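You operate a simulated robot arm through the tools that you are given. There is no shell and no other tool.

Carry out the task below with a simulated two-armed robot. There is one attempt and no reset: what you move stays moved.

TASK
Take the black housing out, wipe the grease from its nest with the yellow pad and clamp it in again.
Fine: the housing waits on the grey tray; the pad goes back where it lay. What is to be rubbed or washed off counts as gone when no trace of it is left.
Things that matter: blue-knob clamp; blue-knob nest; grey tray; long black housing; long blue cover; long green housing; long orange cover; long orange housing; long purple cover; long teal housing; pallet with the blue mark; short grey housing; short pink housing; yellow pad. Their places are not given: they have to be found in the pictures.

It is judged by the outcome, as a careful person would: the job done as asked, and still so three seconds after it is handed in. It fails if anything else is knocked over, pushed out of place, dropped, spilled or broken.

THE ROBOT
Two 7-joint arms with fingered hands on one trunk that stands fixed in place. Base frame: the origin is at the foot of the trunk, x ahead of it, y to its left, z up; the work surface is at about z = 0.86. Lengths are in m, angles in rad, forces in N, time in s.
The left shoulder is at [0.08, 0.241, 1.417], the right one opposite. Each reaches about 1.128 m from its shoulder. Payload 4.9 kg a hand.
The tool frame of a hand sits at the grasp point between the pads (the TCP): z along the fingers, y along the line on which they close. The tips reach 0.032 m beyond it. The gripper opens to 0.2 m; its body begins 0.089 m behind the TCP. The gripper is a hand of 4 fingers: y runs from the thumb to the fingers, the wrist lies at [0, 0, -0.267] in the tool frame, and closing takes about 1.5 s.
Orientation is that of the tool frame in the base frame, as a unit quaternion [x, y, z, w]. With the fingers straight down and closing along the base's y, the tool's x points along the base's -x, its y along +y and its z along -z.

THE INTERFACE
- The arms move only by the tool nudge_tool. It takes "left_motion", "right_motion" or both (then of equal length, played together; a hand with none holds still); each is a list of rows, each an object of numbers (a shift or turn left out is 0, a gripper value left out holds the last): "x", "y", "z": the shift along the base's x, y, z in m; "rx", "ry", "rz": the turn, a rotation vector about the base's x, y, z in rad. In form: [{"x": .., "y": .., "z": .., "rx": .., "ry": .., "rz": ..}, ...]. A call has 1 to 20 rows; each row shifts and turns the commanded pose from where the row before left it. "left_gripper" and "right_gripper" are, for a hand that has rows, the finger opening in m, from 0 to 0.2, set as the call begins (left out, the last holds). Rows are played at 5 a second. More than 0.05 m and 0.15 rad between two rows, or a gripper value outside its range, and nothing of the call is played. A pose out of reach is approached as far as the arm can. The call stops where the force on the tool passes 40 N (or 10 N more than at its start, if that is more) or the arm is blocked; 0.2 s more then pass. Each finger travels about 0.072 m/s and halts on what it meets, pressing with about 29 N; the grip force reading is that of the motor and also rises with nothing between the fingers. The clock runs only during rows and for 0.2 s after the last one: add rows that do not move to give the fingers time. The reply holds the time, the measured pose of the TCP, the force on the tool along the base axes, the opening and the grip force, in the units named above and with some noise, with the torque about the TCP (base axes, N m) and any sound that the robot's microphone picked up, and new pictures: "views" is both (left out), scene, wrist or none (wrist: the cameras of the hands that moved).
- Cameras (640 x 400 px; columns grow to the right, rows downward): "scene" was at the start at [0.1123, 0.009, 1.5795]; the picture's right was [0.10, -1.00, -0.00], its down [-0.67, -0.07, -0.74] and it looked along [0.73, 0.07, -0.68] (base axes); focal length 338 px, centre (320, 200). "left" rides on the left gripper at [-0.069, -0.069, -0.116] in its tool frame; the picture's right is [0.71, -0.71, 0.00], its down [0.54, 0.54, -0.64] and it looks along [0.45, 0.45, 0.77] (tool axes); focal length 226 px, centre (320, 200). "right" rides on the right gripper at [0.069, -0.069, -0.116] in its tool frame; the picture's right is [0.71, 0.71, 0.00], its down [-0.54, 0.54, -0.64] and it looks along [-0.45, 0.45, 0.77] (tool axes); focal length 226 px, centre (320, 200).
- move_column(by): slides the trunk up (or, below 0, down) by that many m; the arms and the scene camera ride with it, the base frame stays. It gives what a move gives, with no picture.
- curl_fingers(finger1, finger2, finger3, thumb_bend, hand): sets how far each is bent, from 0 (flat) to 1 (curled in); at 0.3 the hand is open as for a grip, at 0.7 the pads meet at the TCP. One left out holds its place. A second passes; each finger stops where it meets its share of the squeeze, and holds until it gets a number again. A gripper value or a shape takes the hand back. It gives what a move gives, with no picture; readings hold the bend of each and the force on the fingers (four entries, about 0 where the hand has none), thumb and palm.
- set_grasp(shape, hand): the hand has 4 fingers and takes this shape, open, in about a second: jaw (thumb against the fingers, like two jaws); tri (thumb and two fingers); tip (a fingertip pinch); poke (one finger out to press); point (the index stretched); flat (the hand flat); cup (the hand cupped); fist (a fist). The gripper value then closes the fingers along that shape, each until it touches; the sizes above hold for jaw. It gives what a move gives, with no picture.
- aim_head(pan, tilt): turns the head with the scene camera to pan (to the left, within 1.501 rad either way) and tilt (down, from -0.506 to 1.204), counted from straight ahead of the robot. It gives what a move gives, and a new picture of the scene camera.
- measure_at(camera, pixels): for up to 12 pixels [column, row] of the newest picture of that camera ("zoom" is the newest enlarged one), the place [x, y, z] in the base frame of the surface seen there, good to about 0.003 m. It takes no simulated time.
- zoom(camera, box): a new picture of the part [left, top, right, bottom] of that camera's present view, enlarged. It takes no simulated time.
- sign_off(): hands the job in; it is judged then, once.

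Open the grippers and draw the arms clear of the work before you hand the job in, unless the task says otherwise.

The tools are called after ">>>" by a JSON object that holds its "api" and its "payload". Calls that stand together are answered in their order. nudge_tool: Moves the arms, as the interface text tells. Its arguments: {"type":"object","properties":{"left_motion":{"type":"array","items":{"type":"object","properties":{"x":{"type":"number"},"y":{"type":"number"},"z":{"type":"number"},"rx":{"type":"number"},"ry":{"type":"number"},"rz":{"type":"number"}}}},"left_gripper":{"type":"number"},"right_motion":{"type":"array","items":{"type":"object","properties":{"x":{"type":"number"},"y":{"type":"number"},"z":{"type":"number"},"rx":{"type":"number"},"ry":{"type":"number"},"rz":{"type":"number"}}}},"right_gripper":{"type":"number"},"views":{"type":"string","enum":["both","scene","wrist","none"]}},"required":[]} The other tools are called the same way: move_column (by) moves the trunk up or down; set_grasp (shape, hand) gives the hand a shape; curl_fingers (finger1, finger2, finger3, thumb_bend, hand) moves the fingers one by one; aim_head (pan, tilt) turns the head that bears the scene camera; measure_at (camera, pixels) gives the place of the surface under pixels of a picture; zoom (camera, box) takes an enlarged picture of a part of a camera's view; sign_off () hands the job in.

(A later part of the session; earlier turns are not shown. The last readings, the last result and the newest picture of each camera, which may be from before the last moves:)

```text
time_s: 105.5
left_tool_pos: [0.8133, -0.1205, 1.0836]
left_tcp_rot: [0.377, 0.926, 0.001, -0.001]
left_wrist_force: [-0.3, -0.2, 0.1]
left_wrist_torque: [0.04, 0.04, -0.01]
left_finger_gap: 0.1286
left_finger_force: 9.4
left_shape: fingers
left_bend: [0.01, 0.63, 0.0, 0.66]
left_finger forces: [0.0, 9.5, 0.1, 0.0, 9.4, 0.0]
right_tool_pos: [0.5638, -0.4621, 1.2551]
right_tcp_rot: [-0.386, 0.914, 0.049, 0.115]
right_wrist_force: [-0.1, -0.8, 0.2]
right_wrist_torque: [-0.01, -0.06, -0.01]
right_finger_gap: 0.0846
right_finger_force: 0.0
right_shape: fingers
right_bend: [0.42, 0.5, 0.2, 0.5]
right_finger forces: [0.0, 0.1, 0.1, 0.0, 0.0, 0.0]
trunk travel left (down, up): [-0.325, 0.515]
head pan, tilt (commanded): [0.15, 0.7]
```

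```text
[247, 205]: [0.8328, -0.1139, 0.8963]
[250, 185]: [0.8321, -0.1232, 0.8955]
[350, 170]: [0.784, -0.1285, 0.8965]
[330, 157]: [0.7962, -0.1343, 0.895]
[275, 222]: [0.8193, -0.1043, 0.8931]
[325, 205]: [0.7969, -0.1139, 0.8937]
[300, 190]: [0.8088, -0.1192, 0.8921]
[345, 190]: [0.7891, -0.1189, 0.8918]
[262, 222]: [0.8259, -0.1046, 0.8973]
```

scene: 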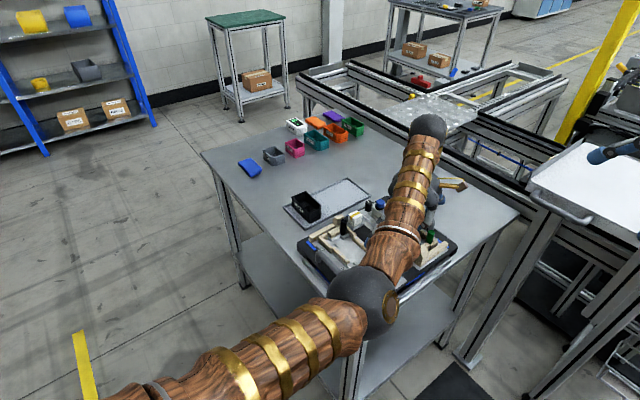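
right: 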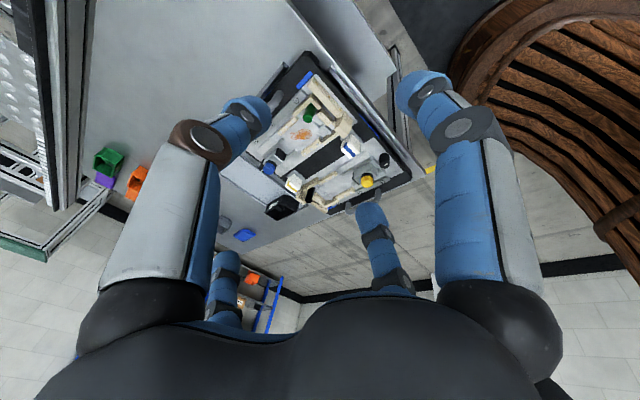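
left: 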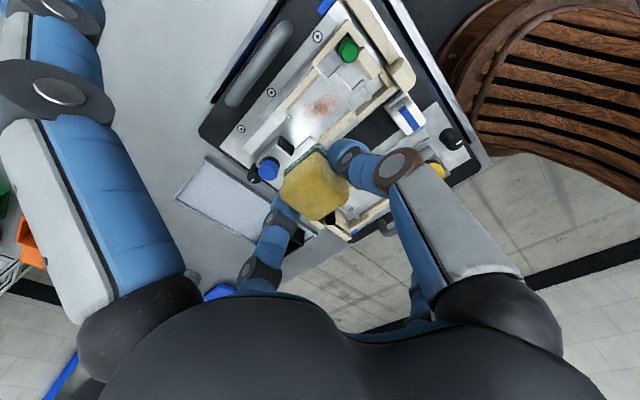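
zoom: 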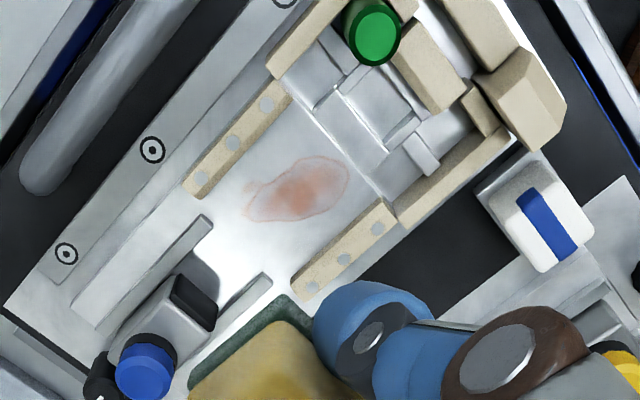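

I go down again and rub with longer strokes over the whole outline.

>>> {"api": "nudge_tool", "payload": {"left_motion": [{"x": 0.0039, "y": 0.0099, "z": -0.04}, {"z": -0.045}, {"z": -0.04}, {"z": -0.015}, {"z": -0.0095}, {"x": -0.0052, "y": -0.0054}, {"x": -0.0052, "y": -0.0054}, {"x": -0.0052, "y": -0.0054}, {"x": -0.0052, "y": -0.0054}, {"x": -0.0029, "y": 0.0028}, {"x": 0.0052, "y": 0.0054}, {"x": 0.0052, "y": 0.0054}, {"x": 0.0052, "y": 0.0054}, {"x": 0.0052, "y": 0.0054}, {"x": 0.0057, "y": -0.0056}, {"x": -0.0052, "y": -0.0054}, {"x": -0.0052, "y": -0.0054}, {"x": -0.0052, "y": -0.0054}, {"x": -0.0052, "y": -0.0054}, {"x": 0.0029, "y": -0.0028}], "views": "none"}}

>>> {"api": "nudge_tool", "payload": {"left_motion": [{"x": 0.0052, "y": 0.0054}, {"x": 0.0052, "y": 0.0054}, {"x": 0.0052, "y": 0.0054}, {"x": 0.0052, "y": 0.0054}, {"x": -0.0029, "y": 0.0028}, {"x": -0.0052, "y": -0.0054}, {"x": -0.0052, "y": -0.0054}, {"x": -0.0052, "y": -0.0054}, {"x": -0.0052, "y": -0.0054}, {"x": -0.0029, "y": 0.0028}, {"x": 0.0052, "y": 0.0054}, {"x": 0.0052, "y": 0.0054}, {"x": 0.0052, "y": 0.0054}, {"x": 0.0052, "y": 0.0054}, {"x": -0.0029, "y": 0.0028}, {"x": -0.0052, "y": -0.0054}, {"x": -0.0052, "y": -0.0054}, {"x": -0.0052, "y": -0.0054}, {"x": -0.0052, "y": -0.0054}, {}], "views": "wrist"}}

```text
time_s: 109.7
left_tool_pos: [0.8005, -0.1364, 0.9355]
left_tcp_rot: [0.377, 0.926, 0.0, 0.0]
left_wrist_force: [0.9, 3.7, 13.4]
left_wrist_torque: [0.41, -0.3, 0.11]
left_finger_gap: 0.1283
left_finger_force: 15.2
left_shape: fingers
left_bend: [0.01, 0.63, 0.0, 0.66]
left_finger forces: [0.0, 21.8, 0.0, 0.1, 9.8, 0.0]
right_tool_pos: [0.5637, -0.4608, 1.2554]
right_tcp_rot: [-0.386, 0.914, 0.049, 0.115]
right_wrist_force: [-0.1, -0.2, -0.6]
right_wrist_torque: [0.01, 0.01, -0.01]
right_finger_gap: 0.0847
right_finger_force: 0.1
right_shape: fingers
right_bend: [0.42, 0.5, 0.2, 0.5]
right_finger forces: [0.0, 0.0, 0.1, 0.0, 0.0, 0.1]
trunk travel left (down, up): [-0.325, 0.515]
head pan, tilt (commanded): [0.15, 0.7]
```

```text
time_s: 113.9
left_tool_pos: [0.7925, -0.1287, 0.9348]
left_tcp_rot: [0.377, 0.926, -0.001, 0.002]
left_wrist_force: [2.4, 1.2, 13.6]
left_wrist_torque: [0.38, -0.34, 0.0]
left_finger_gap: 0.1285
left_finger_force: 15.5
left_shape: fingers
left_bend: [0.01, 0.63, 0.0, 0.66]
left_finger forces: [0.0, 20.8, 0.1, 0.1, 9.1, 0.0]
right_tool_pos: [0.5641, -0.4602, 1.2561]
right_tcp_rot: [-0.386, 0.914, 0.048, 0.115]
right_wrist_force: [0.5, -0.4, -0.1]
right_wrist_torque: [0.01, 0.02, 0.0]
right_finger_gap: 0.0847
right_finger_force: 0.0
right_shape: fingers
right_bend: [0.42, 0.5, 0.2, 0.5]
right_finger forces: [0.0, 0.0, 0.0, 0.0, 0.1, 0.0]
trunk travel left (down, up): [-0.325, 0.515]
head pan, tilt (commanded): [0.15, 0.7]
```

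left: 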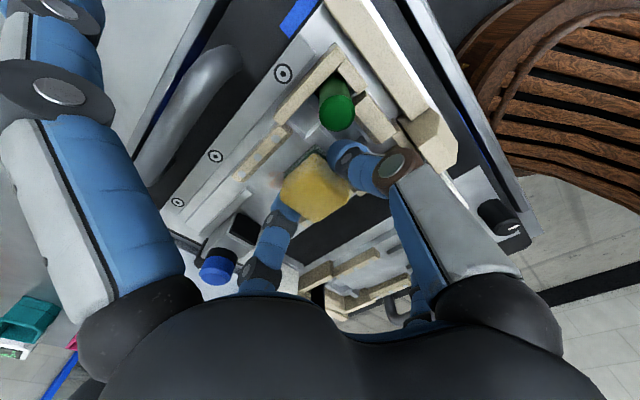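

I lift again to inspect.

>>> {"api": "nudge_tool", "payload": {"left_motion": [{"z": 0.02}, {"z": 0.04}, {"z": 0.045}, {"z": 0.045, "x": 0.02, "y": 0.008}], "views": "wrist"}}

>>> {"api": "zoom", "payload": {"camera": "left", "box": [250, 40, 410, 180]}}

```text
time_s: 114.9
left_tool_pos: [0.8136, -0.12, 1.0808]
left_tcp_rot: [0.378, 0.926, -0.001, -0.001]
left_wrist_force: [0.7, 2.1, -0.4]
left_wrist_torque: [-0.01, -0.01, 0.0]
left_finger_gap: 0.1284
left_finger_force: 8.8
left_shape: fingers
left_bend: [0.01, 0.63, 0.0, 0.67]
left_finger forces: [0.0, 8.8, 0.0, 0.0, 8.7, 0.1]
right_tool_pos: [0.5665, -0.4597, 1.2552]
right_tcp_rot: [-0.385, 0.914, 0.048, 0.115]
right_wrist_force: [-0.5, 0.9, 0.3]
right_wrist_torque: [-0.01, -0.01, -0.01]
right_finger_gap: 0.0843
right_finger_force: 0.0
right_shape: fingers
right_bend: [0.42, 0.5, 0.2, 0.5]
right_finger forces: [0.0, 0.1, 0.0, 0.1, 0.1, 0.1]
trunk travel left (down, up): [-0.325, 0.515]
head pan, tilt (commanded): [0.15, 0.7]
```

left: 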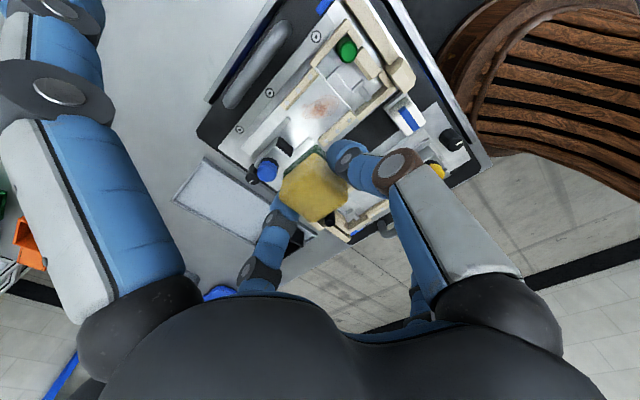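

```text
2.86 times, centred on (330, 110) of left
```

zoom: 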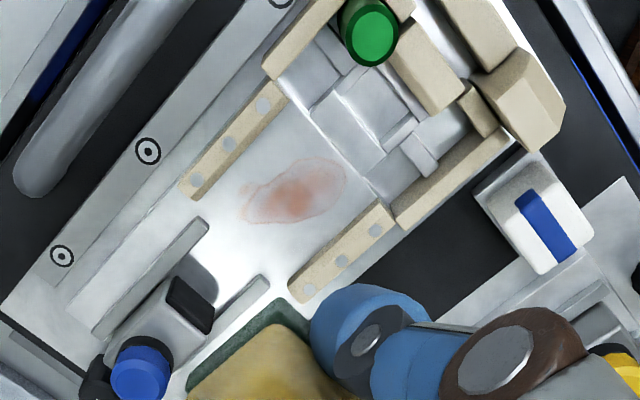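

Only slightly fainter. I check whether the pad hangs tilted in the grip (the contact torque suggested its +e2 edge touches first).

>>> {"api": "zoom", "payload": {"camera": "left", "box": [260, 130, 370, 230]}}

>>> {"api": "measure_at", "payload": {"camera": "zoom", "pixels": [[140, 210], [150, 290], [280, 130], [330, 110], [440, 200], [460, 290], [320, 340], [250, 330], [300, 220], [200, 150], [310, 85], [130, 190]]}}

```text
4.00 times, centred on (315, 180) of left
```

zoom: 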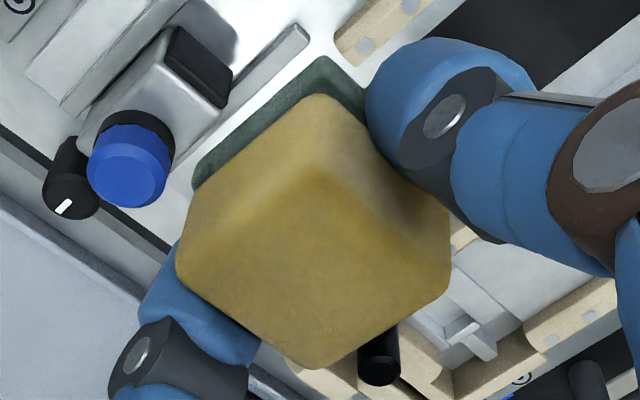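

```text
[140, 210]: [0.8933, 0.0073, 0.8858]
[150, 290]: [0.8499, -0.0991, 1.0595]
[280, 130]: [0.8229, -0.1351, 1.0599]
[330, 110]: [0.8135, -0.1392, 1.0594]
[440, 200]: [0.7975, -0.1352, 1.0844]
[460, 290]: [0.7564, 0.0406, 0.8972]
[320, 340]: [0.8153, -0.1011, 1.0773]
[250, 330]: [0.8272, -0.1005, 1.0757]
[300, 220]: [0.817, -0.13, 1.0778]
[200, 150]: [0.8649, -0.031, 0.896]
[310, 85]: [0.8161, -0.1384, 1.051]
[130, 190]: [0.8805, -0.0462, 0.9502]
```

The pad is tilted about 0.19 rad in the grip with its +e2 edge low, so only that edge rubbed. I tilt the hand to level the pad's underside and check.

>>> {"api": "nudge_tool", "payload": {"left_motion": [{"rx": 0.068, "ry": -0.0665}, {"rx": 0.068, "ry": -0.0665}, {}], "views": "wrist"}}

>>> {"api": "zoom", "payload": {"camera": "left", "box": [260, 130, 370, 230]}}

>>> {"api": "measure_at", "payload": {"camera": "zoom", "pixels": [[320, 340], [250, 320], [200, 270], [300, 220], [430, 220], [410, 260], [350, 320], [340, 180], [430, 190], [220, 220]]}}

```text
time_s: 115.7
left_tool_pos: [0.814, -0.1203, 1.0815]
left_tcp_rot: [0.376, 0.922, 0.089, 0.036]
left_wrist_force: [-0.5, 0.4, -0.3]
left_wrist_torque: [0.0, 0.03, 0.01]
left_finger_gap: 0.1287
left_finger_force: 8.9
left_shape: fingers
left_bend: [0.01, 0.63, 0.0, 0.67]
left_finger forces: [0.0, 8.5, 0.1, 0.0, 8.8, 0.0]
right_tool_pos: [0.5664, -0.4601, 1.2557]
right_tcp_rot: [-0.386, 0.914, 0.048, 0.114]
right_wrist_force: [0.5, 0.3, 0.3]
right_wrist_torque: [-0.01, 0.04, 0.0]
right_finger_gap: 0.0846
right_finger_force: 0.2
right_shape: fingers
right_bend: [0.42, 0.5, 0.2, 0.5]
right_finger forces: [0.0, 0.0, 0.0, 0.0, 0.1, 0.0]
trunk travel left (down, up): [-0.325, 0.515]
head pan, tilt (commanded): [0.15, 0.7]
```

left: 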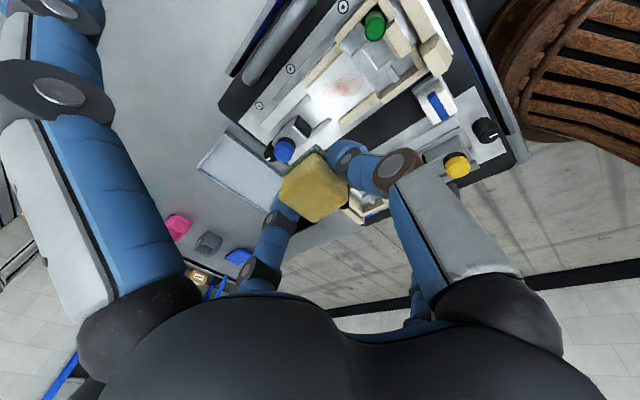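

```text
4.00 times, centred on (315, 180) of left
```

zoom: 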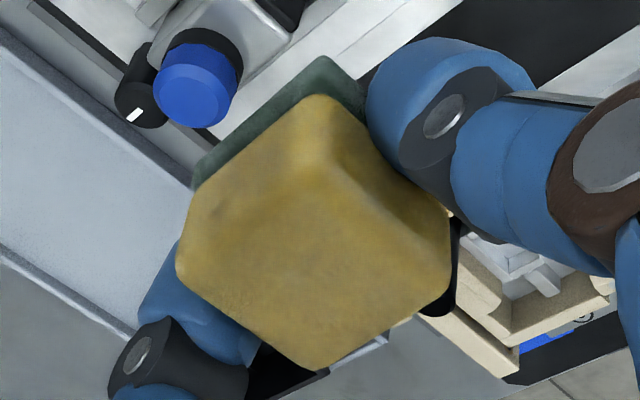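

```text
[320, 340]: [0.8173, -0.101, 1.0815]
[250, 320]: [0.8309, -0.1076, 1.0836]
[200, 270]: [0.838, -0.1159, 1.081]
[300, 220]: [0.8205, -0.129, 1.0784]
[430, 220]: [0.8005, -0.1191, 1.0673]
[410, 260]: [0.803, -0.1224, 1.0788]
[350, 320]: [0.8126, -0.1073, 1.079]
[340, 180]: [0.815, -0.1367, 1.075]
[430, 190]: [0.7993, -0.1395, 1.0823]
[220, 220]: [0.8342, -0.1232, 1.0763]
```

The pad's top is now about level. I lower it onto the grease and check the torque for a flat contact.

>>> {"api": "nudge_tool", "payload": {"left_motion": [{"x": -0.0055, "y": -0.001, "z": -0.045}, {"z": -0.045}, {"z": -0.035}, {"z": -0.012}, {"z": -0.006}, {"z": -0.004}, {}], "views": "none"}}

```text
time_s: 117.3
left_tool_pos: [0.8085, -0.1207, 0.9367]
left_tcp_rot: [0.375, 0.922, 0.087, 0.036]
left_wrist_force: [-0.5, 0.2, 0.7]
left_wrist_torque: [0.02, -0.01, 0.01]
left_finger_gap: 0.1283
left_finger_force: 8.7
left_shape: fingers
left_bend: [0.01, 0.63, 0.0, 0.67]
left_finger forces: [0.0, 8.6, 0.0, 0.0, 8.7, 0.0]
right_tool_pos: [0.5657, -0.4601, 1.2543]
right_tcp_rot: [-0.385, 0.914, 0.048, 0.114]
right_wrist_force: [-0.2, 1.2, -0.3]
right_wrist_torque: [0.03, 0.0, 0.02]
right_finger_gap: 0.0845
right_finger_force: 0.1
right_shape: fingers
right_bend: [0.42, 0.5, 0.2, 0.5]
right_finger forces: [0.1, 0.0, 0.1, 0.1, 0.1, 0.0]
trunk travel left (down, up): [-0.325, 0.515]
head pan, tilt (commanded): [0.15, 0.7]
```

No contact yet at 0.9367; I go down in 1–1.5 mm steps.

>>> {"api": "nudge_tool", "payload": {"left_motion": [{"z": -0.0015}, {"z": -0.0015}, {"z": -0.001}, {}], "views": "none"}}

```text
time_s: 118.3
left_tool_pos: [0.8062, -0.1222, 0.9344]
left_tcp_rot: [0.376, 0.922, 0.088, 0.038]
left_wrist_force: [-1.7, -4.2, 13.2]
left_wrist_torque: [-0.31, 0.2, 0.05]
left_finger_gap: 0.1283
left_finger_force: 17.5
left_shape: fingers
left_bend: [0.01, 0.62, 0.0, 0.67]
left_finger forces: [0.1, 10.6, 0.1, 0.0, 23.7, 0.0]
right_tool_pos: [0.5642, -0.4606, 1.2567]
right_tcp_rot: [-0.385, 0.914, 0.048, 0.116]
right_wrist_force: [0.0, 0.6, 0.0]
right_wrist_torque: [0.0, 0.03, 0.0]
right_finger_gap: 0.0843
right_finger_force: 0.1
right_shape: fingers
right_bend: [0.42, 0.5, 0.2, 0.5]
right_finger forces: [0.1, 0.1, 0.1, 0.1, 0.0, 0.1]
trunk travel left (down, up): [-0.325, 0.515]
head pan, tilt (commanded): [0.15, 0.7]
```

Now the −e2 edge carries the load (torque reversed), so I tilt back by 0.05 rad and press again.

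>>> {"api": "nudge_tool", "payload": {"left_motion": [{"z": 0.003}, {"rx": -0.0358, "ry": 0.0349}, {"z": -0.002}, {"z": -0.0015}, {}], "views": "none"}}

```text
time_s: 119.5
left_tool_pos: [0.8075, -0.1214, 0.9323]
left_tcp_rot: [0.376, 0.924, 0.065, 0.027]
left_wrist_force: [-1.9, 2.1, 8.6]
left_wrist_torque: [-0.05, 0.18, -0.08]
left_finger_gap: 0.1279
left_finger_force: 15.2
left_shape: fingers
left_bend: [0.01, 0.62, 0.0, 0.67]
left_finger forces: [0.0, 11.0, 0.1, 0.1, 19.7, 0.1]
right_tool_pos: [0.5654, -0.4595, 1.2547]
right_tcp_rot: [-0.386, 0.914, 0.048, 0.116]
right_wrist_force: [-0.5, 0.4, 0.6]
right_wrist_torque: [0.0, -0.01, -0.03]
right_finger_gap: 0.0843
right_finger_force: 0.1
right_shape: fingers
right_bend: [0.42, 0.5, 0.2, 0.5]
right_finger forces: [0.0, 0.0, 0.0, 0.0, 0.0, 0.0]
trunk travel left (down, up): [-0.325, 0.515]
head pan, tilt (commanded): [0.15, 0.7]
```

The pad keeps tilting in the curl grip. I will set it down on the nest floor, straighten the hand, and re-grip it with the balanced gripper mode.

>>> {"api": "nudge_tool", "payload": {"left_motion": [{"z": 0.002}, {"rx": -0.0501, "ry": 0.0489}, {"rx": -0.0501, "ry": 0.0489}, {}], "views": "none"}}

>>> {"api": "nudge_tool", "payload": {"left_motion": [{}, {}, {}, {}], "left_gripper": 0.056, "views": "wrist"}}

>>> {"api": "zoom", "payload": {"camera": "left", "box": [220, 60, 420, 240]}}

```text
time_s: 120.5
left_tool_pos: [0.8072, -0.1204, 0.9354]
left_tcp_rot: [0.377, 0.926, 0.001, 0.001]
left_wrist_force: [1.1, 2.1, 12.2]
left_wrist_torque: [0.36, -0.35, -0.02]
left_finger_gap: 0.1282
left_finger_force: 15.3
left_shape: fingers
left_bend: [0.01, 0.62, 0.0, 0.67]
left_finger forces: [0.0, 20.7, 0.0, 0.0, 9.4, 0.1]
right_tool_pos: [0.5647, -0.4604, 1.2563]
right_tcp_rot: [-0.386, 0.914, 0.048, 0.116]
right_wrist_force: [0.1, -0.6, 0.5]
right_wrist_torque: [0.02, -0.01, 0.01]
right_finger_gap: 0.0842
right_finger_force: 0.1
right_shape: fingers
right_bend: [0.42, 0.5, 0.2, 0.5]
right_finger forces: [0.1, 0.0, 0.0, 0.0, 0.0, 0.1]
trunk travel left (down, up): [-0.325, 0.515]
head pan, tilt (commanded): [0.15, 0.7]
```

```text
time_s: 121.5
left_tool_pos: [0.8083, -0.1211, 0.9324]
left_tcp_rot: [0.377, 0.926, 0.0, 0.0]
left_wrist_force: [-0.6, 0.5, -0.9]
left_wrist_torque: [0.04, -0.05, 0.0]
left_finger_gap: 0.0556
left_finger_force: 0.0
left_shape: tip
left_bend: [0.15, 0.49, 0.15, 0.48]
left_finger forces: [0.0, 0.0, 0.0, 0.1, 0.0, 0.0]
right_tool_pos: [0.5645, -0.4603, 1.2558]
right_tcp_rot: [-0.386, 0.914, 0.049, 0.115]
right_wrist_force: [-0.6, -0.2, 0.4]
right_wrist_torque: [0.01, 0.0, 0.02]
right_finger_gap: 0.0844
right_finger_force: 0.1
right_shape: fingers
right_bend: [0.42, 0.5, 0.2, 0.5]
right_finger forces: [0.0, 0.0, 0.1, 0.1, 0.1, 0.0]
trunk travel left (down, up): [-0.325, 0.515]
head pan, tilt (commanded): [0.15, 0.7]
```

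left: 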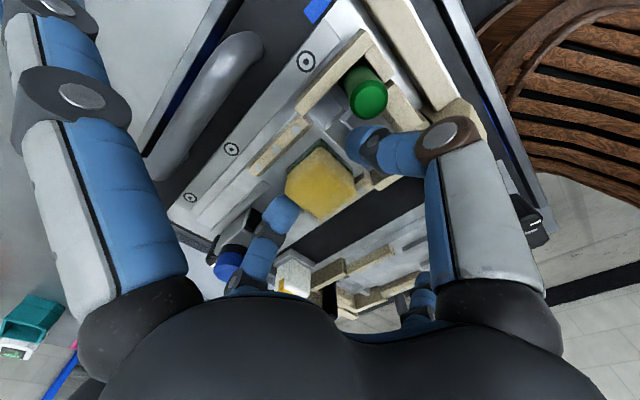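

```text
2.22 times, centred on (320, 150) of left
```

zoom: 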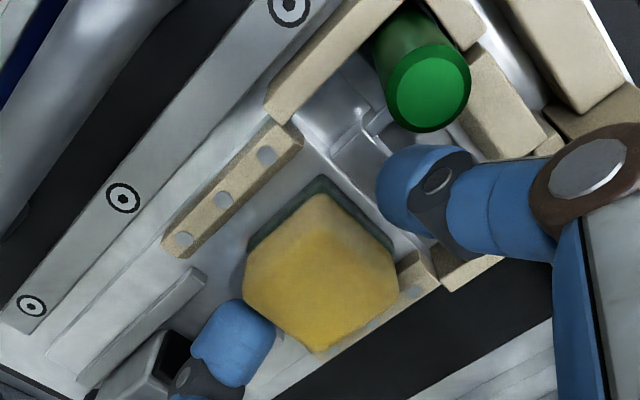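

The pad stands flat on the floor, centred on the pinch line. I close with the gripper mode.

>>> {"api": "nudge_tool", "payload": {"left_motion": [{}, {}, {}, {}, {}, {}], "left_gripper": 0.025, "views": "wrist"}}

>>> {"api": "zoom", "payload": {"camera": "left", "box": [220, 60, 420, 240]}}

```text
time_s: 122.9
left_tool_pos: [0.807, -0.1207, 0.9341]
left_tcp_rot: [0.378, 0.926, -0.001, 0.0]
left_wrist_force: [0.5, -0.4, 0.6]
left_wrist_torque: [0.03, -0.01, -0.04]
left_finger_gap: 0.0335
left_finger_force: 28.6
left_shape: tip
left_bend: [0.29, 0.57, 0.29, 0.56]
left_finger forces: [0.1, 25.6, 0.0, 0.1, 25.6, 0.0]
right_tool_pos: [0.5661, -0.4605, 1.2563]
right_tcp_rot: [-0.386, 0.914, 0.048, 0.115]
right_wrist_force: [-0.6, 1.0, -0.5]
right_wrist_torque: [0.0, 0.0, 0.0]
right_finger_gap: 0.0844
right_finger_force: 0.0
right_shape: fingers
right_bend: [0.42, 0.5, 0.2, 0.5]
right_finger forces: [0.1, 0.1, 0.0, 0.1, 0.0, 0.0]
trunk travel left (down, up): [-0.325, 0.515]
head pan, tilt (commanded): [0.15, 0.7]
```

left: 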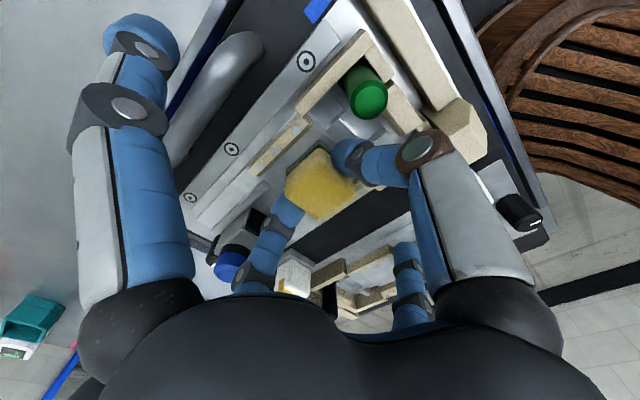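

```text
2.22 times, centred on (320, 150) of left
```

zoom: 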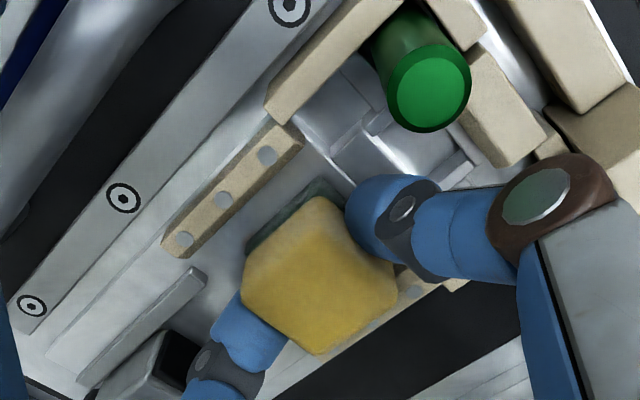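

Balanced 25.6 N grip with the pad flat and no torque. I press down lightly and check.

>>> {"api": "nudge_tool", "payload": {"left_motion": [{"z": -0.0015}, {"z": -0.0015}, {}], "views": "none"}}

```text
time_s: 123.7
left_tool_pos: [0.8082, -0.1217, 0.9325]
left_tcp_rot: [0.377, 0.926, 0.0, 0.002]
left_wrist_force: [1.3, -0.4, 7.1]
left_wrist_torque: [-0.01, -0.03, -0.01]
left_finger_gap: 0.0341
left_finger_force: 29.4
left_shape: tip
left_bend: [0.29, 0.57, 0.29, 0.56]
left_finger forces: [0.0, 28.0, 0.1, 0.1, 27.2, 0.0]
right_tool_pos: [0.5642, -0.4612, 1.2555]
right_tcp_rot: [-0.387, 0.914, 0.048, 0.114]
right_wrist_force: [0.0, 0.6, -0.1]
right_wrist_torque: [-0.01, 0.04, 0.01]
right_finger_gap: 0.0845
right_finger_force: 0.1
right_shape: fingers
right_bend: [0.42, 0.5, 0.2, 0.5]
right_finger forces: [0.0, 0.0, 0.0, 0.0, 0.0, 0.0]
trunk travel left (down, up): [-0.325, 0.515]
head pan, tilt (commanded): [0.15, 0.7]
```

The contact is flat now (7 N, no torque). I rub all lanes with this grip.

>>> {"api": "nudge_tool", "payload": {"left_motion": [{"z": -0.001}, {"x": 0.0049, "y": 0.005}, {"x": 0.0049, "y": 0.005}, {"x": -0.0051, "y": -0.0052}, {"x": -0.0051, "y": -0.0052}, {"x": -0.0051, "y": -0.0052}, {"x": -0.0051, "y": -0.0052}, {"x": -0.0036, "y": 0.0035}, {"x": 0.0051, "y": 0.0052}, {"x": 0.0051, "y": 0.0052}, {"x": 0.0051, "y": 0.0052}, {"x": 0.0051, "y": 0.0052}, {"x": 0.0072, "y": -0.007}, {"x": -0.0051, "y": -0.0052}, {"x": -0.0051, "y": -0.0052}, {"x": -0.0051, "y": -0.0052}, {"x": -0.0051, "y": -0.0052}, {"x": 0.0043, "y": -0.0042}, {"x": 0.0051, "y": 0.0052}, {"x": 0.0051, "y": 0.0052}], "views": "none"}}

>>> {"api": "nudge_tool", "payload": {"left_motion": [{"x": 0.0051, "y": 0.0052}, {"x": 0.0051, "y": 0.0052}, {"x": -0.0029, "y": 0.0028}, {"x": -0.0051, "y": -0.0052}, {"x": -0.0051, "y": -0.0052}, {"x": -0.0051, "y": -0.0052}, {"x": -0.0051, "y": -0.0052}, {"x": -0.0029, "y": 0.0028}, {"x": 0.0051, "y": 0.0052}, {"x": 0.0051, "y": 0.0052}, {"x": 0.0051, "y": 0.0052}, {"x": 0.0051, "y": 0.0052}, {"x": -0.0036, "y": 0.0035}, {"x": -0.0051, "y": -0.0052}, {"x": -0.0051, "y": -0.0052}, {"x": -0.0051, "y": -0.0052}, {"x": -0.0051, "y": -0.0052}, {"x": 0.0051, "y": 0.0052}, {"x": 0.0051, "y": 0.0052}, {}], "views": "wrist"}}

```text
time_s: 127.9
left_tool_pos: [0.8139, -0.1306, 0.9307]
left_tcp_rot: [0.378, 0.926, 0.001, 0.001]
left_wrist_force: [-4.7, -2.3, 11.8]
left_wrist_torque: [-0.07, 0.19, -0.03]
left_finger_gap: 0.0346
left_finger_force: 29.0
left_shape: tip
left_bend: [0.29, 0.79, 0.29, 0.56]
left_finger forces: [0.0, 28.6, 0.1, 0.0, 32.8, 0.1]
right_tool_pos: [0.5642, -0.46, 1.256]
right_tcp_rot: [-0.386, 0.914, 0.047, 0.115]
right_wrist_force: [-0.3, -0.1, 0.4]
right_wrist_torque: [0.0, 0.0, -0.01]
right_finger_gap: 0.0846
right_finger_force: 0.1
right_shape: fingers
right_bend: [0.42, 0.5, 0.2, 0.5]
right_finger forces: [0.0, 0.1, 0.0, 0.0, 0.1, 0.1]
trunk travel left (down, up): [-0.325, 0.515]
head pan, tilt (commanded): [0.15, 0.7]
```

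```text
time_s: 132.1
left_tool_pos: [0.8054, -0.1219, 0.9294]
left_tcp_rot: [0.377, 0.926, 0.0, 0.001]
left_wrist_force: [-1.6, -3.9, 12.2]
left_wrist_torque: [-0.12, 0.09, 0.07]
left_finger_gap: 0.0347
left_finger_force: 28.9
left_shape: tip
left_bend: [0.29, 0.79, 0.29, 0.56]
left_finger forces: [0.1, 28.4, 0.1, 0.0, 32.5, 0.0]
right_tool_pos: [0.5655, -0.4605, 1.2543]
right_tcp_rot: [-0.385, 0.914, 0.047, 0.116]
right_wrist_force: [-0.3, 1.5, -0.2]
right_wrist_torque: [0.01, 0.01, -0.02]
right_finger_gap: 0.0846
right_finger_force: 0.1
right_shape: fingers
right_bend: [0.42, 0.5, 0.2, 0.5]
right_finger forces: [0.0, 0.0, 0.0, 0.0, 0.1, 0.0]
trunk travel left (down, up): [-0.325, 0.515]
head pan, tilt (commanded): [0.15, 0.7]
```

left: 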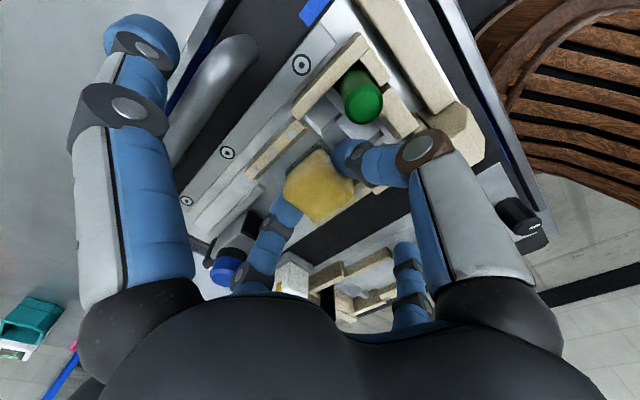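

Finger 2's bend reads 0.79 now; I look at the grip and then lift to inspect the floor.

>>> {"api": "zoom", "payload": {"camera": "left", "box": [220, 60, 420, 240]}}

>>> {"api": "nudge_tool", "payload": {"left_motion": [{"z": 0.015}, {"z": 0.04}, {"z": 0.045}, {"z": 0.045, "x": 0.008, "y": 0.003}], "views": "wrist"}}

>>> {"api": "zoom", "payload": {"camera": "left", "box": [250, 40, 410, 180]}}

```text
2.22 times, centred on (320, 150) of left
```

zoom: 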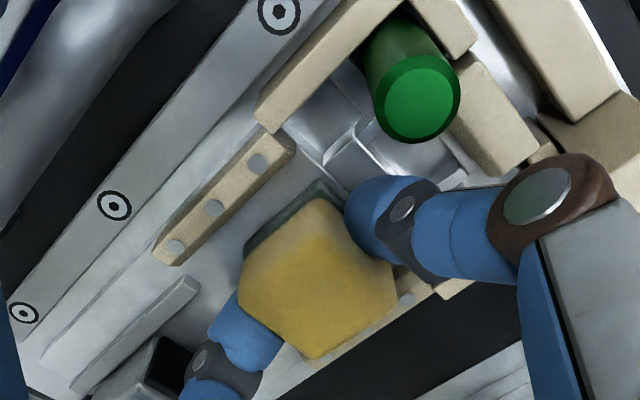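

```text
time_s: 133.1
left_tool_pos: [0.8122, -0.1182, 1.0736]
left_tcp_rot: [0.378, 0.926, 0.001, -0.001]
left_wrist_force: [-0.7, -1.0, -0.4]
left_wrist_torque: [-0.01, -0.03, -0.02]
left_finger_gap: 0.035
left_finger_force: 29.1
left_shape: tip
left_bend: [0.29, 0.79, 0.29, 0.56]
left_finger forces: [0.0, 27.7, 0.0, 0.0, 27.8, 0.0]
right_tool_pos: [0.565, -0.4612, 1.2546]
right_tcp_rot: [-0.384, 0.915, 0.048, 0.115]
right_wrist_force: [-0.6, 0.1, -0.6]
right_wrist_torque: [0.03, -0.03, 0.01]
right_finger_gap: 0.0844
right_finger_force: 0.0
right_shape: fingers
right_bend: [0.42, 0.5, 0.2, 0.5]
right_finger forces: [0.0, 0.1, 0.0, 0.1, 0.0, 0.0]
trunk travel left (down, up): [-0.325, 0.515]
head pan, tilt (commanded): [0.15, 0.7]
```

left: 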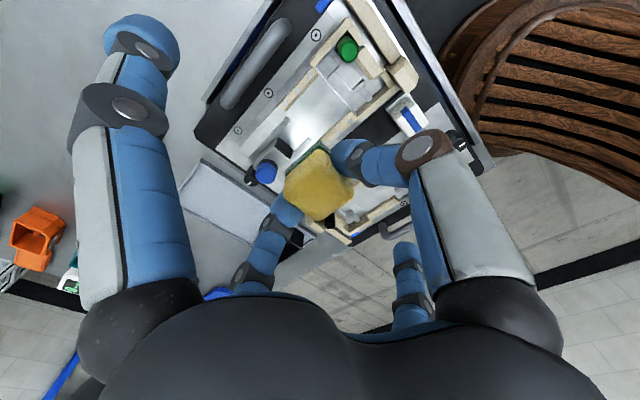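

```text
2.86 times, centred on (330, 110) of left
```

zoom: 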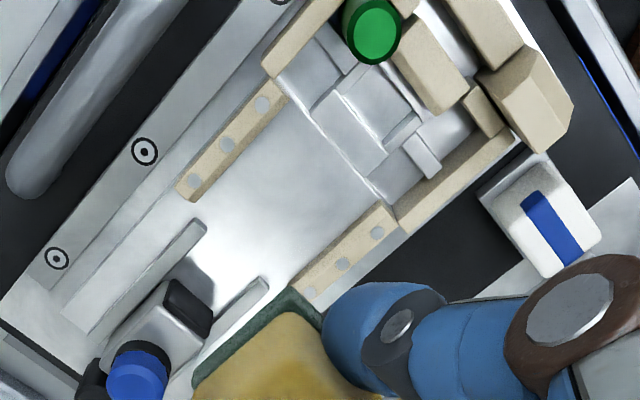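

The floor looks clean. I zoom in more to be sure no faint trace is left.

>>> {"api": "zoom", "payload": {"camera": "left", "box": [285, 70, 365, 140]}}

```text
5.71 times, centred on (325, 105) of left
```

zoom: 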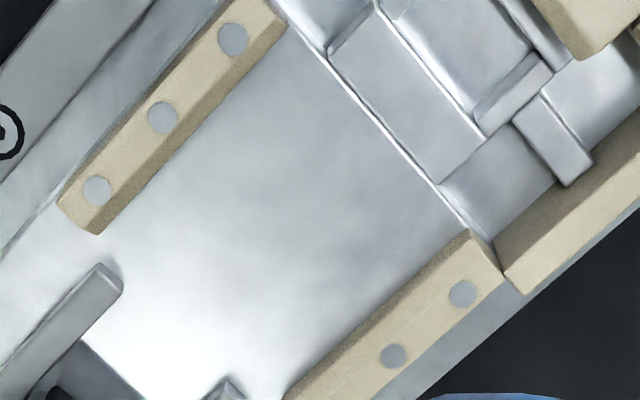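

The nest floor is clean. I carry the pad away with the left hand along the same way as before, to its parking place.

>>> {"api": "nudge_tool", "payload": {"left_motion": [{"z": 0.04}, {"z": 0.035, "y": 0.02}, {"x": -0.0116, "y": 0.0432}, {"x": -0.0116, "y": 0.0432}, {"x": -0.0116, "y": 0.0432}, {"x": -0.0116, "y": 0.0432}, {"x": -0.0116, "y": 0.0432}, {"x": -0.0116, "y": 0.0432}, {"x": -0.0116, "y": 0.0432}, {"x": -0.0116, "y": 0.0432}, {"x": -0.0116, "y": 0.0432}, {"x": -0.0116, "y": 0.0432}, {"x": -0.0116, "y": 0.0432}, {"x": -0.0116, "y": 0.0432}, {"x": -0.0116, "y": 0.0432}, {"x": -0.04, "y": 0.025}, {"x": -0.04, "y": 0.025}, {"x": -0.04, "y": 0.025}, {"x": -0.04, "y": 0.025}, {"x": -0.03, "y": 0.025}], "views": "scene"}}

>>> {"api": "zoom", "payload": {"camera": "scene", "box": [275, 175, 460, 295]}}

```text
time_s: 137.3
left_tool_pos: [0.4716, 0.5928, 1.1485]
left_tcp_rot: [0.378, 0.926, -0.002, -0.001]
left_wrist_force: [0.9, 0.3, -0.9]
left_wrist_torque: [0.01, 0.02, 0.02]
left_finger_gap: 0.0345
left_finger_force: 28.8
left_shape: tip
left_bend: [0.29, 0.79, 0.29, 0.56]
left_finger forces: [0.0, 26.3, 0.1, 0.0, 26.3, 0.0]
right_tool_pos: [0.5649, -0.4591, 1.2554]
right_tcp_rot: [-0.386, 0.914, 0.048, 0.115]
right_wrist_force: [-0.1, 0.6, -0.3]
right_wrist_torque: [-0.06, 0.01, -0.05]
right_finger_gap: 0.0844
right_finger_force: 0.0
right_shape: fingers
right_bend: [0.42, 0.5, 0.2, 0.5]
right_finger forces: [0.0, 0.0, 0.1, 0.0, 0.1, 0.0]
trunk travel left (down, up): [-0.325, 0.515]
head pan, tilt (commanded): [0.15, 0.7]
```

scene: 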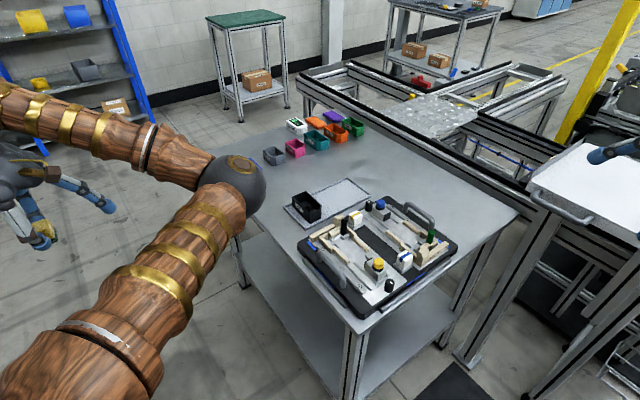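

```text
3.33 times, centred on (368, 235) of scene
```

zoom: 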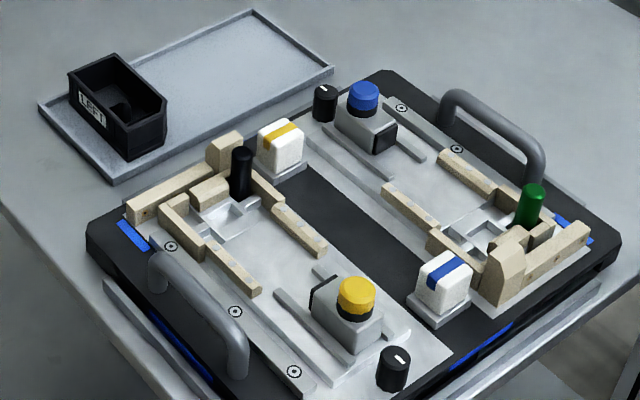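

All is clean and in place. Now the right hand returns to the exact pose over the housing on the tray (reverse of its retreat), fingers still set as at release.

>>> {"api": "nudge_tool", "payload": {"right_motion": [{"x": 0.03, "y": 0.035, "z": -0.01}, {"x": 0.03, "y": 0.035, "z": -0.01}, {"x": 0.03, "y": 0.035, "z": -0.01}, {"x": 0.03, "y": 0.035, "z": -0.01}, {"x": 0.03, "y": 0.035, "z": -0.01}, {"x": 0.02, "y": 0.04}, {"x": 0.02, "y": 0.04}, {"x": 0.02, "y": 0.04}, {"x": 0.02, "y": 0.04}, {"x": 0.015, "y": 0.04}, {"x": 0.012, "y": 0.04}, {"x": 0.012, "y": 0.034, "z": -0.022}, {"x": 0.012, "y": 0.034, "z": -0.022}, {"x": 0.012, "y": 0.034, "z": -0.022}, {"x": 0.012, "y": 0.034, "z": -0.022}, {"x": 0.012, "y": 0.034, "z": -0.022}, {"x": 0.012, "y": 0.034, "z": -0.022}], "views": "both"}}

>>> {"api": "zoom", "payload": {"camera": "right", "box": [200, 50, 460, 240]}}

```text
time_s: 140.9
left_tool_pos: [0.4713, 0.5929, 1.1492]
left_tcp_rot: [0.377, 0.926, 0.0, 0.0]
left_wrist_force: [0.3, 0.5, -0.7]
left_wrist_torque: [-0.07, 0.03, -0.02]
left_finger_gap: 0.0345
left_finger_force: 29.0
left_shape: tip
left_bend: [0.29, 0.79, 0.29, 0.56]
left_finger forces: [0.0, 26.3, 0.1, 0.0, 26.3, 0.0]
right_tool_pos: [0.8948, 0.1572, 1.0761]
right_tcp_rot: [-0.385, 0.914, 0.048, 0.115]
right_wrist_force: [-0.5, -0.6, 0.6]
right_wrist_torque: [-0.06, -0.03, -0.02]
right_finger_gap: 0.0845
right_finger_force: 0.1
right_shape: fingers
right_bend: [0.42, 0.5, 0.2, 0.5]
right_finger forces: [0.0, 0.0, 0.0, 0.0, 0.0, 0.0]
trunk travel left (down, up): [-0.325, 0.515]
head pan, tilt (commanded): [0.15, 0.7]
```

scene: 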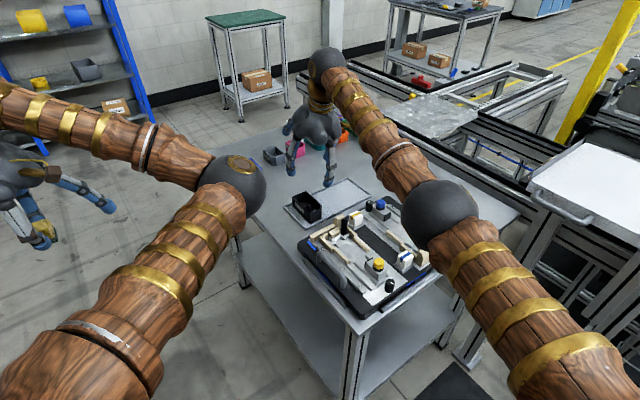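
right: 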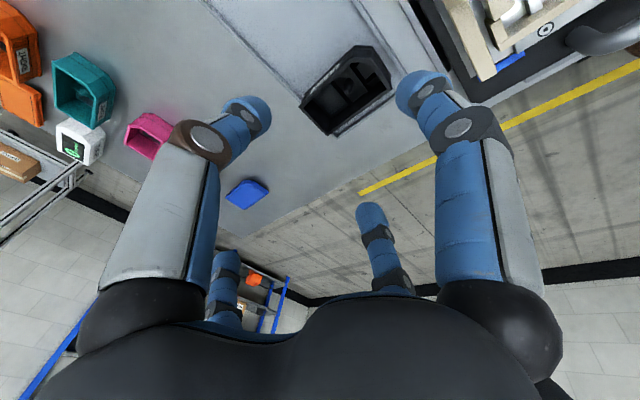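

```text
2.11 times, centred on (330, 145) of right
```

zoom: 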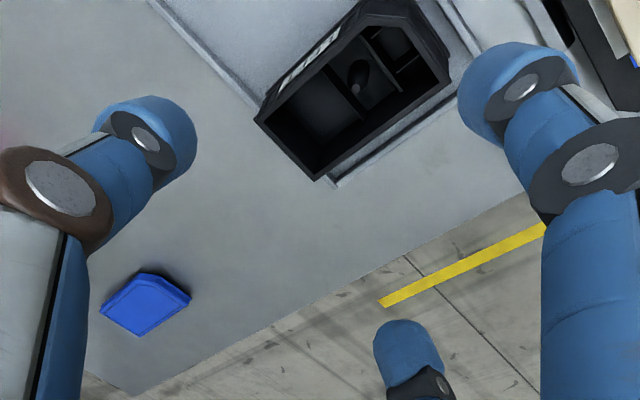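

I measure the housing's rim corners on the tray from here to centre the grip.

>>> {"api": "measure_at", "payload": {"camera": "right", "pixels": [[329, 134], [302, 105], [389, 91], [375, 52], [345, 66], [350, 100], [330, 120]]}}

```text
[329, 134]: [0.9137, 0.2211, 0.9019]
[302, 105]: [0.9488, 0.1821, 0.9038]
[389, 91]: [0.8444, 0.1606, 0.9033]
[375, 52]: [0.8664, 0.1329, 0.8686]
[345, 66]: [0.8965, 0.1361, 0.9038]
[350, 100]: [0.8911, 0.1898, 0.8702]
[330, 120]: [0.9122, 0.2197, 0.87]
```

The housing is turned about −0.065 rad and its centre is at (0.8966,0.1714). I align the hand to it, set finger 1 slightly more open, and go down.

>>> {"api": "curl_fingers", "payload": {"hand": "right", "finger1": 0.4}}

>>> {"api": "nudge_tool", "payload": {"right_motion": [{"x": -0.0018, "y": 0.005, "rz": -0.065, "z": -0.03}, {"y": 0.006, "z": -0.035}, {"z": -0.035}, {"z": -0.03}, {"z": -0.015}, {"z": -0.006}, {}], "views": "both"}}

>>> {"api": "zoom", "payload": {"camera": "right", "box": [200, 50, 460, 240]}}

>>> {"api": "zoom", "payload": {"camera": "scene", "box": [290, 170, 360, 230]}}

```text
time_s: 141.9
left_tool_pos: [0.4727, 0.5907, 1.1485]
left_tcp_rot: [0.377, 0.926, -0.001, 0.0]
left_wrist_force: [0.1, -0.2, 0.2]
left_wrist_torque: [0.03, -0.01, 0.0]
left_finger_gap: 0.0348
left_finger_force: 29.2
left_shape: tip
left_bend: [0.29, 0.79, 0.29, 0.56]
left_finger forces: [0.0, 26.3, 0.1, 0.0, 26.4, 0.0]
right_tool_pos: [0.8938, 0.1533, 1.0753]
right_tcp_rot: [-0.385, 0.914, 0.049, 0.115]
right_wrist_force: [-0.1, 0.0, 0.0]
right_wrist_torque: [0.01, 0.03, -0.01]
right_finger_gap: 0.0886
right_finger_force: 0.1
right_shape: fingers
right_bend: [0.4, 0.5, 0.2, 0.5]
right_finger forces: [0.0, 0.0, 0.0, 0.0, 0.0, 0.1]
trunk travel left (down, up): [-0.325, 0.515]
head pan, tilt (commanded): [0.15, 0.7]
```

```text
time_s: 143.5
left_tool_pos: [0.4711, 0.5923, 1.1499]
left_tcp_rot: [0.378, 0.926, 0.0, 0.0]
left_wrist_force: [0.0, -0.6, -0.8]
left_wrist_torque: [0.01, -0.01, -0.05]
left_finger_gap: 0.0345
left_finger_force: 29.3
left_shape: tip
left_bend: [0.29, 0.79, 0.29, 0.56]
left_finger forces: [0.0, 26.3, 0.0, 0.0, 26.3, 0.0]
right_tool_pos: [0.8937, 0.1662, 0.9223]
right_tcp_rot: [-0.355, 0.926, 0.045, 0.117]
right_wrist_force: [0.7, 0.7, -0.5]
right_wrist_torque: [-0.03, 0.02, -0.01]
right_finger_gap: 0.0882
right_finger_force: 0.1
right_shape: fingers
right_bend: [0.4, 0.5, 0.2, 0.5]
right_finger forces: [0.1, 0.0, 0.0, 0.1, 0.1, 0.1]
trunk travel left (down, up): [-0.325, 0.515]
head pan, tilt (commanded): [0.15, 0.7]
```

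scene: 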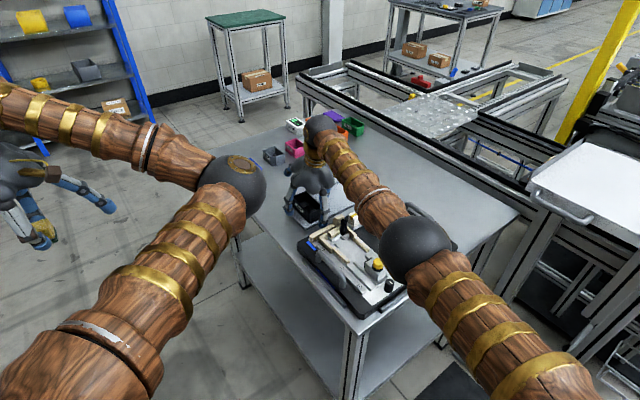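
right: 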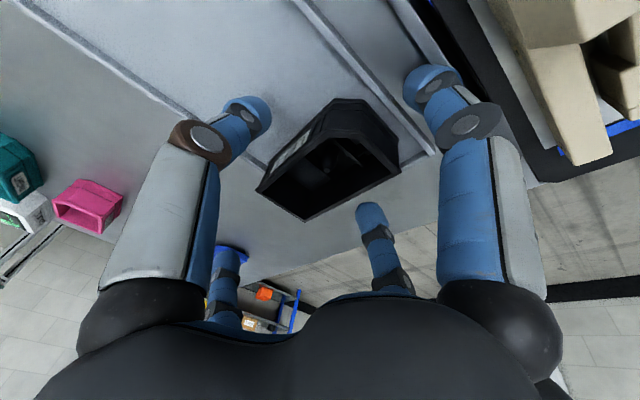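

```text
2.11 times, centred on (330, 145) of right
```

zoom: 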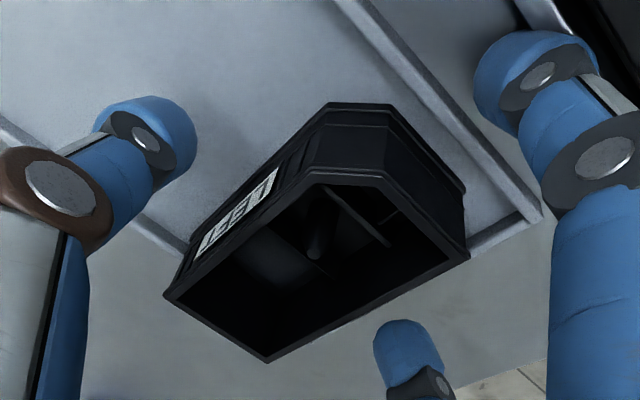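

```text
6.67 times, centred on (325, 200) of scene
```

zoom: 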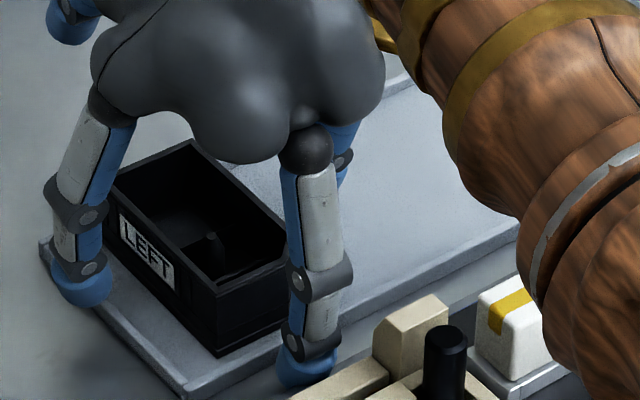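

Well aligned, no contacts. I lower 4 mm more for a deeper grip and then close thumb and finger 2 together gently.

>>> {"api": "nudge_tool", "payload": {"right_motion": [{"z": -0.002}, {"z": -0.002}, {}], "views": "none"}}

>>> {"api": "curl_fingers", "payload": {"hand": "right", "finger2": 0.62, "thumb_bend": 0.62}}

```text
time_s: 144.3
left_tool_pos: [0.4714, 0.5908, 1.1508]
left_tcp_rot: [0.378, 0.926, 0.0, 0.0]
left_wrist_force: [-0.5, -0.1, 0.0]
left_wrist_torque: [0.01, 0.02, -0.02]
left_finger_gap: 0.0348
left_finger_force: 29.0
left_shape: tip
left_bend: [0.29, 0.79, 0.29, 0.56]
left_finger forces: [0.1, 26.2, 0.0, 0.0, 26.3, 0.0]
right_tool_pos: [0.893, 0.1668, 0.9205]
right_tcp_rot: [-0.357, 0.926, 0.044, 0.117]
right_wrist_force: [-0.4, -1.0, 8.8]
right_wrist_torque: [-0.49, 0.49, 0.03]
right_finger_gap: 0.0881
right_finger_force: 4.4
right_shape: fingers
right_bend: [0.4, 0.5, 0.2, 0.5]
right_finger forces: [8.8, 0.0, 0.1, 0.1, 0.0, 0.1]
trunk travel left (down, up): [-0.325, 0.515]
head pan, tilt (commanded): [0.15, 0.7]
```

```text
time_s: 145.3
left_tool_pos: [0.4717, 0.5906, 1.1519]
left_tcp_rot: [0.377, 0.926, 0.0, 0.0]
left_wrist_force: [0.0, -0.5, -0.8]
left_wrist_torque: [-0.02, -0.01, 0.01]
left_finger_gap: 0.0345
left_finger_force: 29.1
left_shape: tip
left_bend: [0.29, 0.79, 0.29, 0.56]
left_finger forces: [0.2, 26.3, 0.1, 0.1, 26.2, 0.0]
right_tool_pos: [0.8935, 0.1664, 0.9196]
right_tcp_rot: [-0.355, 0.926, 0.044, 0.118]
right_wrist_force: [1.2, 0.0, 14.6]
right_wrist_torque: [-0.69, 0.71, 0.07]
right_finger_gap: 0.0759
right_finger_force: 10.5
right_shape: fingers
right_bend: [0.4, 0.6, 0.2, 0.6]
right_finger forces: [13.2, 3.3, 0.0, 0.0, 3.7, 0.0]
trunk travel left (down, up): [-0.325, 0.515]
head pan, tilt (commanded): [0.15, 0.7]
```

Finger 1 presses on something (9–13 N), so 4 mm was too much; I go back up by 4 mm before tightening.

>>> {"api": "nudge_tool", "payload": {"right_motion": [{"z": 0.002}, {"z": 0.0025}, {}], "views": "wrist"}}

>>> {"api": "zoom", "payload": {"camera": "right", "box": [200, 50, 460, 240]}}

```text
time_s: 146.1
left_tool_pos: [0.4724, 0.5914, 1.1496]
left_tcp_rot: [0.378, 0.926, 0.0, 0.0]
left_wrist_force: [-0.6, -0.2, 0.8]
left_wrist_torque: [-0.02, -0.02, 0.0]
left_finger_gap: 0.0346
left_finger_force: 28.7
left_shape: tip
left_bend: [0.29, 0.79, 0.29, 0.56]
left_finger forces: [0.0, 26.3, 0.0, 0.0, 26.3, 0.1]
right_tool_pos: [0.893, 0.166, 0.9214]
right_tcp_rot: [-0.355, 0.927, 0.044, 0.116]
right_wrist_force: [0.3, -0.5, -0.2]
right_wrist_torque: [0.02, 0.02, 0.0]
right_finger_gap: 0.0763
right_finger_force: 2.6
right_shape: fingers
right_bend: [0.4, 0.6, 0.2, 0.61]
right_finger forces: [0.0, 3.1, 0.0, 0.0, 3.3, 0.0]
trunk travel left (down, up): [-0.325, 0.515]
head pan, tilt (commanded): [0.15, 0.7]
```

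right: 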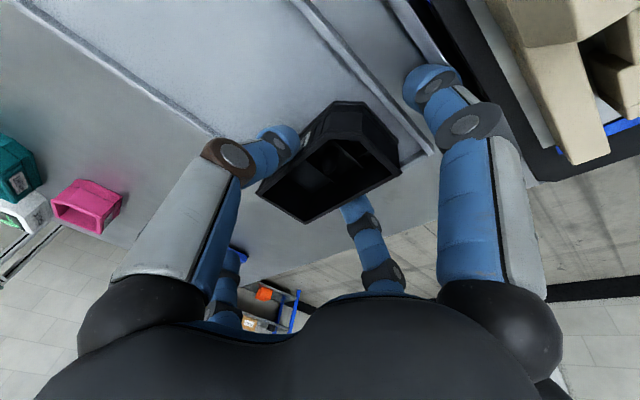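

```text
2.11 times, centred on (330, 145) of right
```

zoom: 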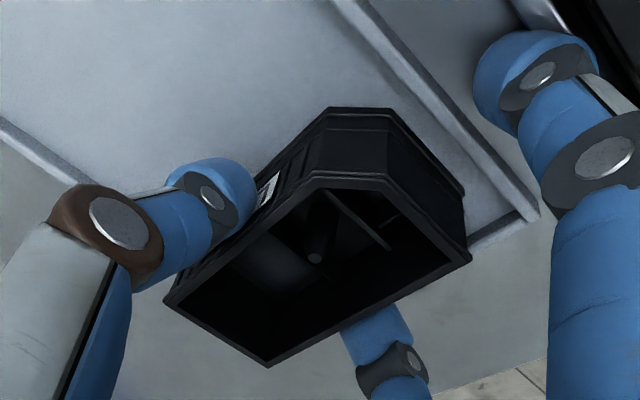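

Free again, with a light, even 3 N grip. I tighten a bit more, favouring finger 2 to keep it centred.

>>> {"api": "curl_fingers", "payload": {"hand": "right", "finger2": 0.67, "thumb_bend": 0.65}}

```text
time_s: 147.1
left_tool_pos: [0.4719, 0.5908, 1.1502]
left_tcp_rot: [0.378, 0.926, 0.0, 0.0]
left_wrist_force: [-0.3, -0.5, -0.2]
left_wrist_torque: [0.01, 0.04, -0.02]
left_finger_gap: 0.035
left_finger_force: 29.5
left_shape: tip
left_bend: [0.29, 0.79, 0.29, 0.56]
left_finger forces: [0.0, 26.3, 0.0, 0.0, 26.4, 0.0]
right_tool_pos: [0.8933, 0.1673, 0.9233]
right_tcp_rot: [-0.356, 0.926, 0.044, 0.116]
right_wrist_force: [-0.3, -0.1, 0.3]
right_wrist_torque: [0.0, 0.0, 0.01]
right_finger_gap: 0.075
right_finger_force: 7.6
right_shape: fingers
right_bend: [0.4, 0.6, 0.2, 0.62]
right_finger forces: [0.1, 7.8, 0.1, 0.0, 7.9, 0.0]
trunk travel left (down, up): [-0.325, 0.515]
head pan, tilt (commanded): [0.15, 0.7]
```

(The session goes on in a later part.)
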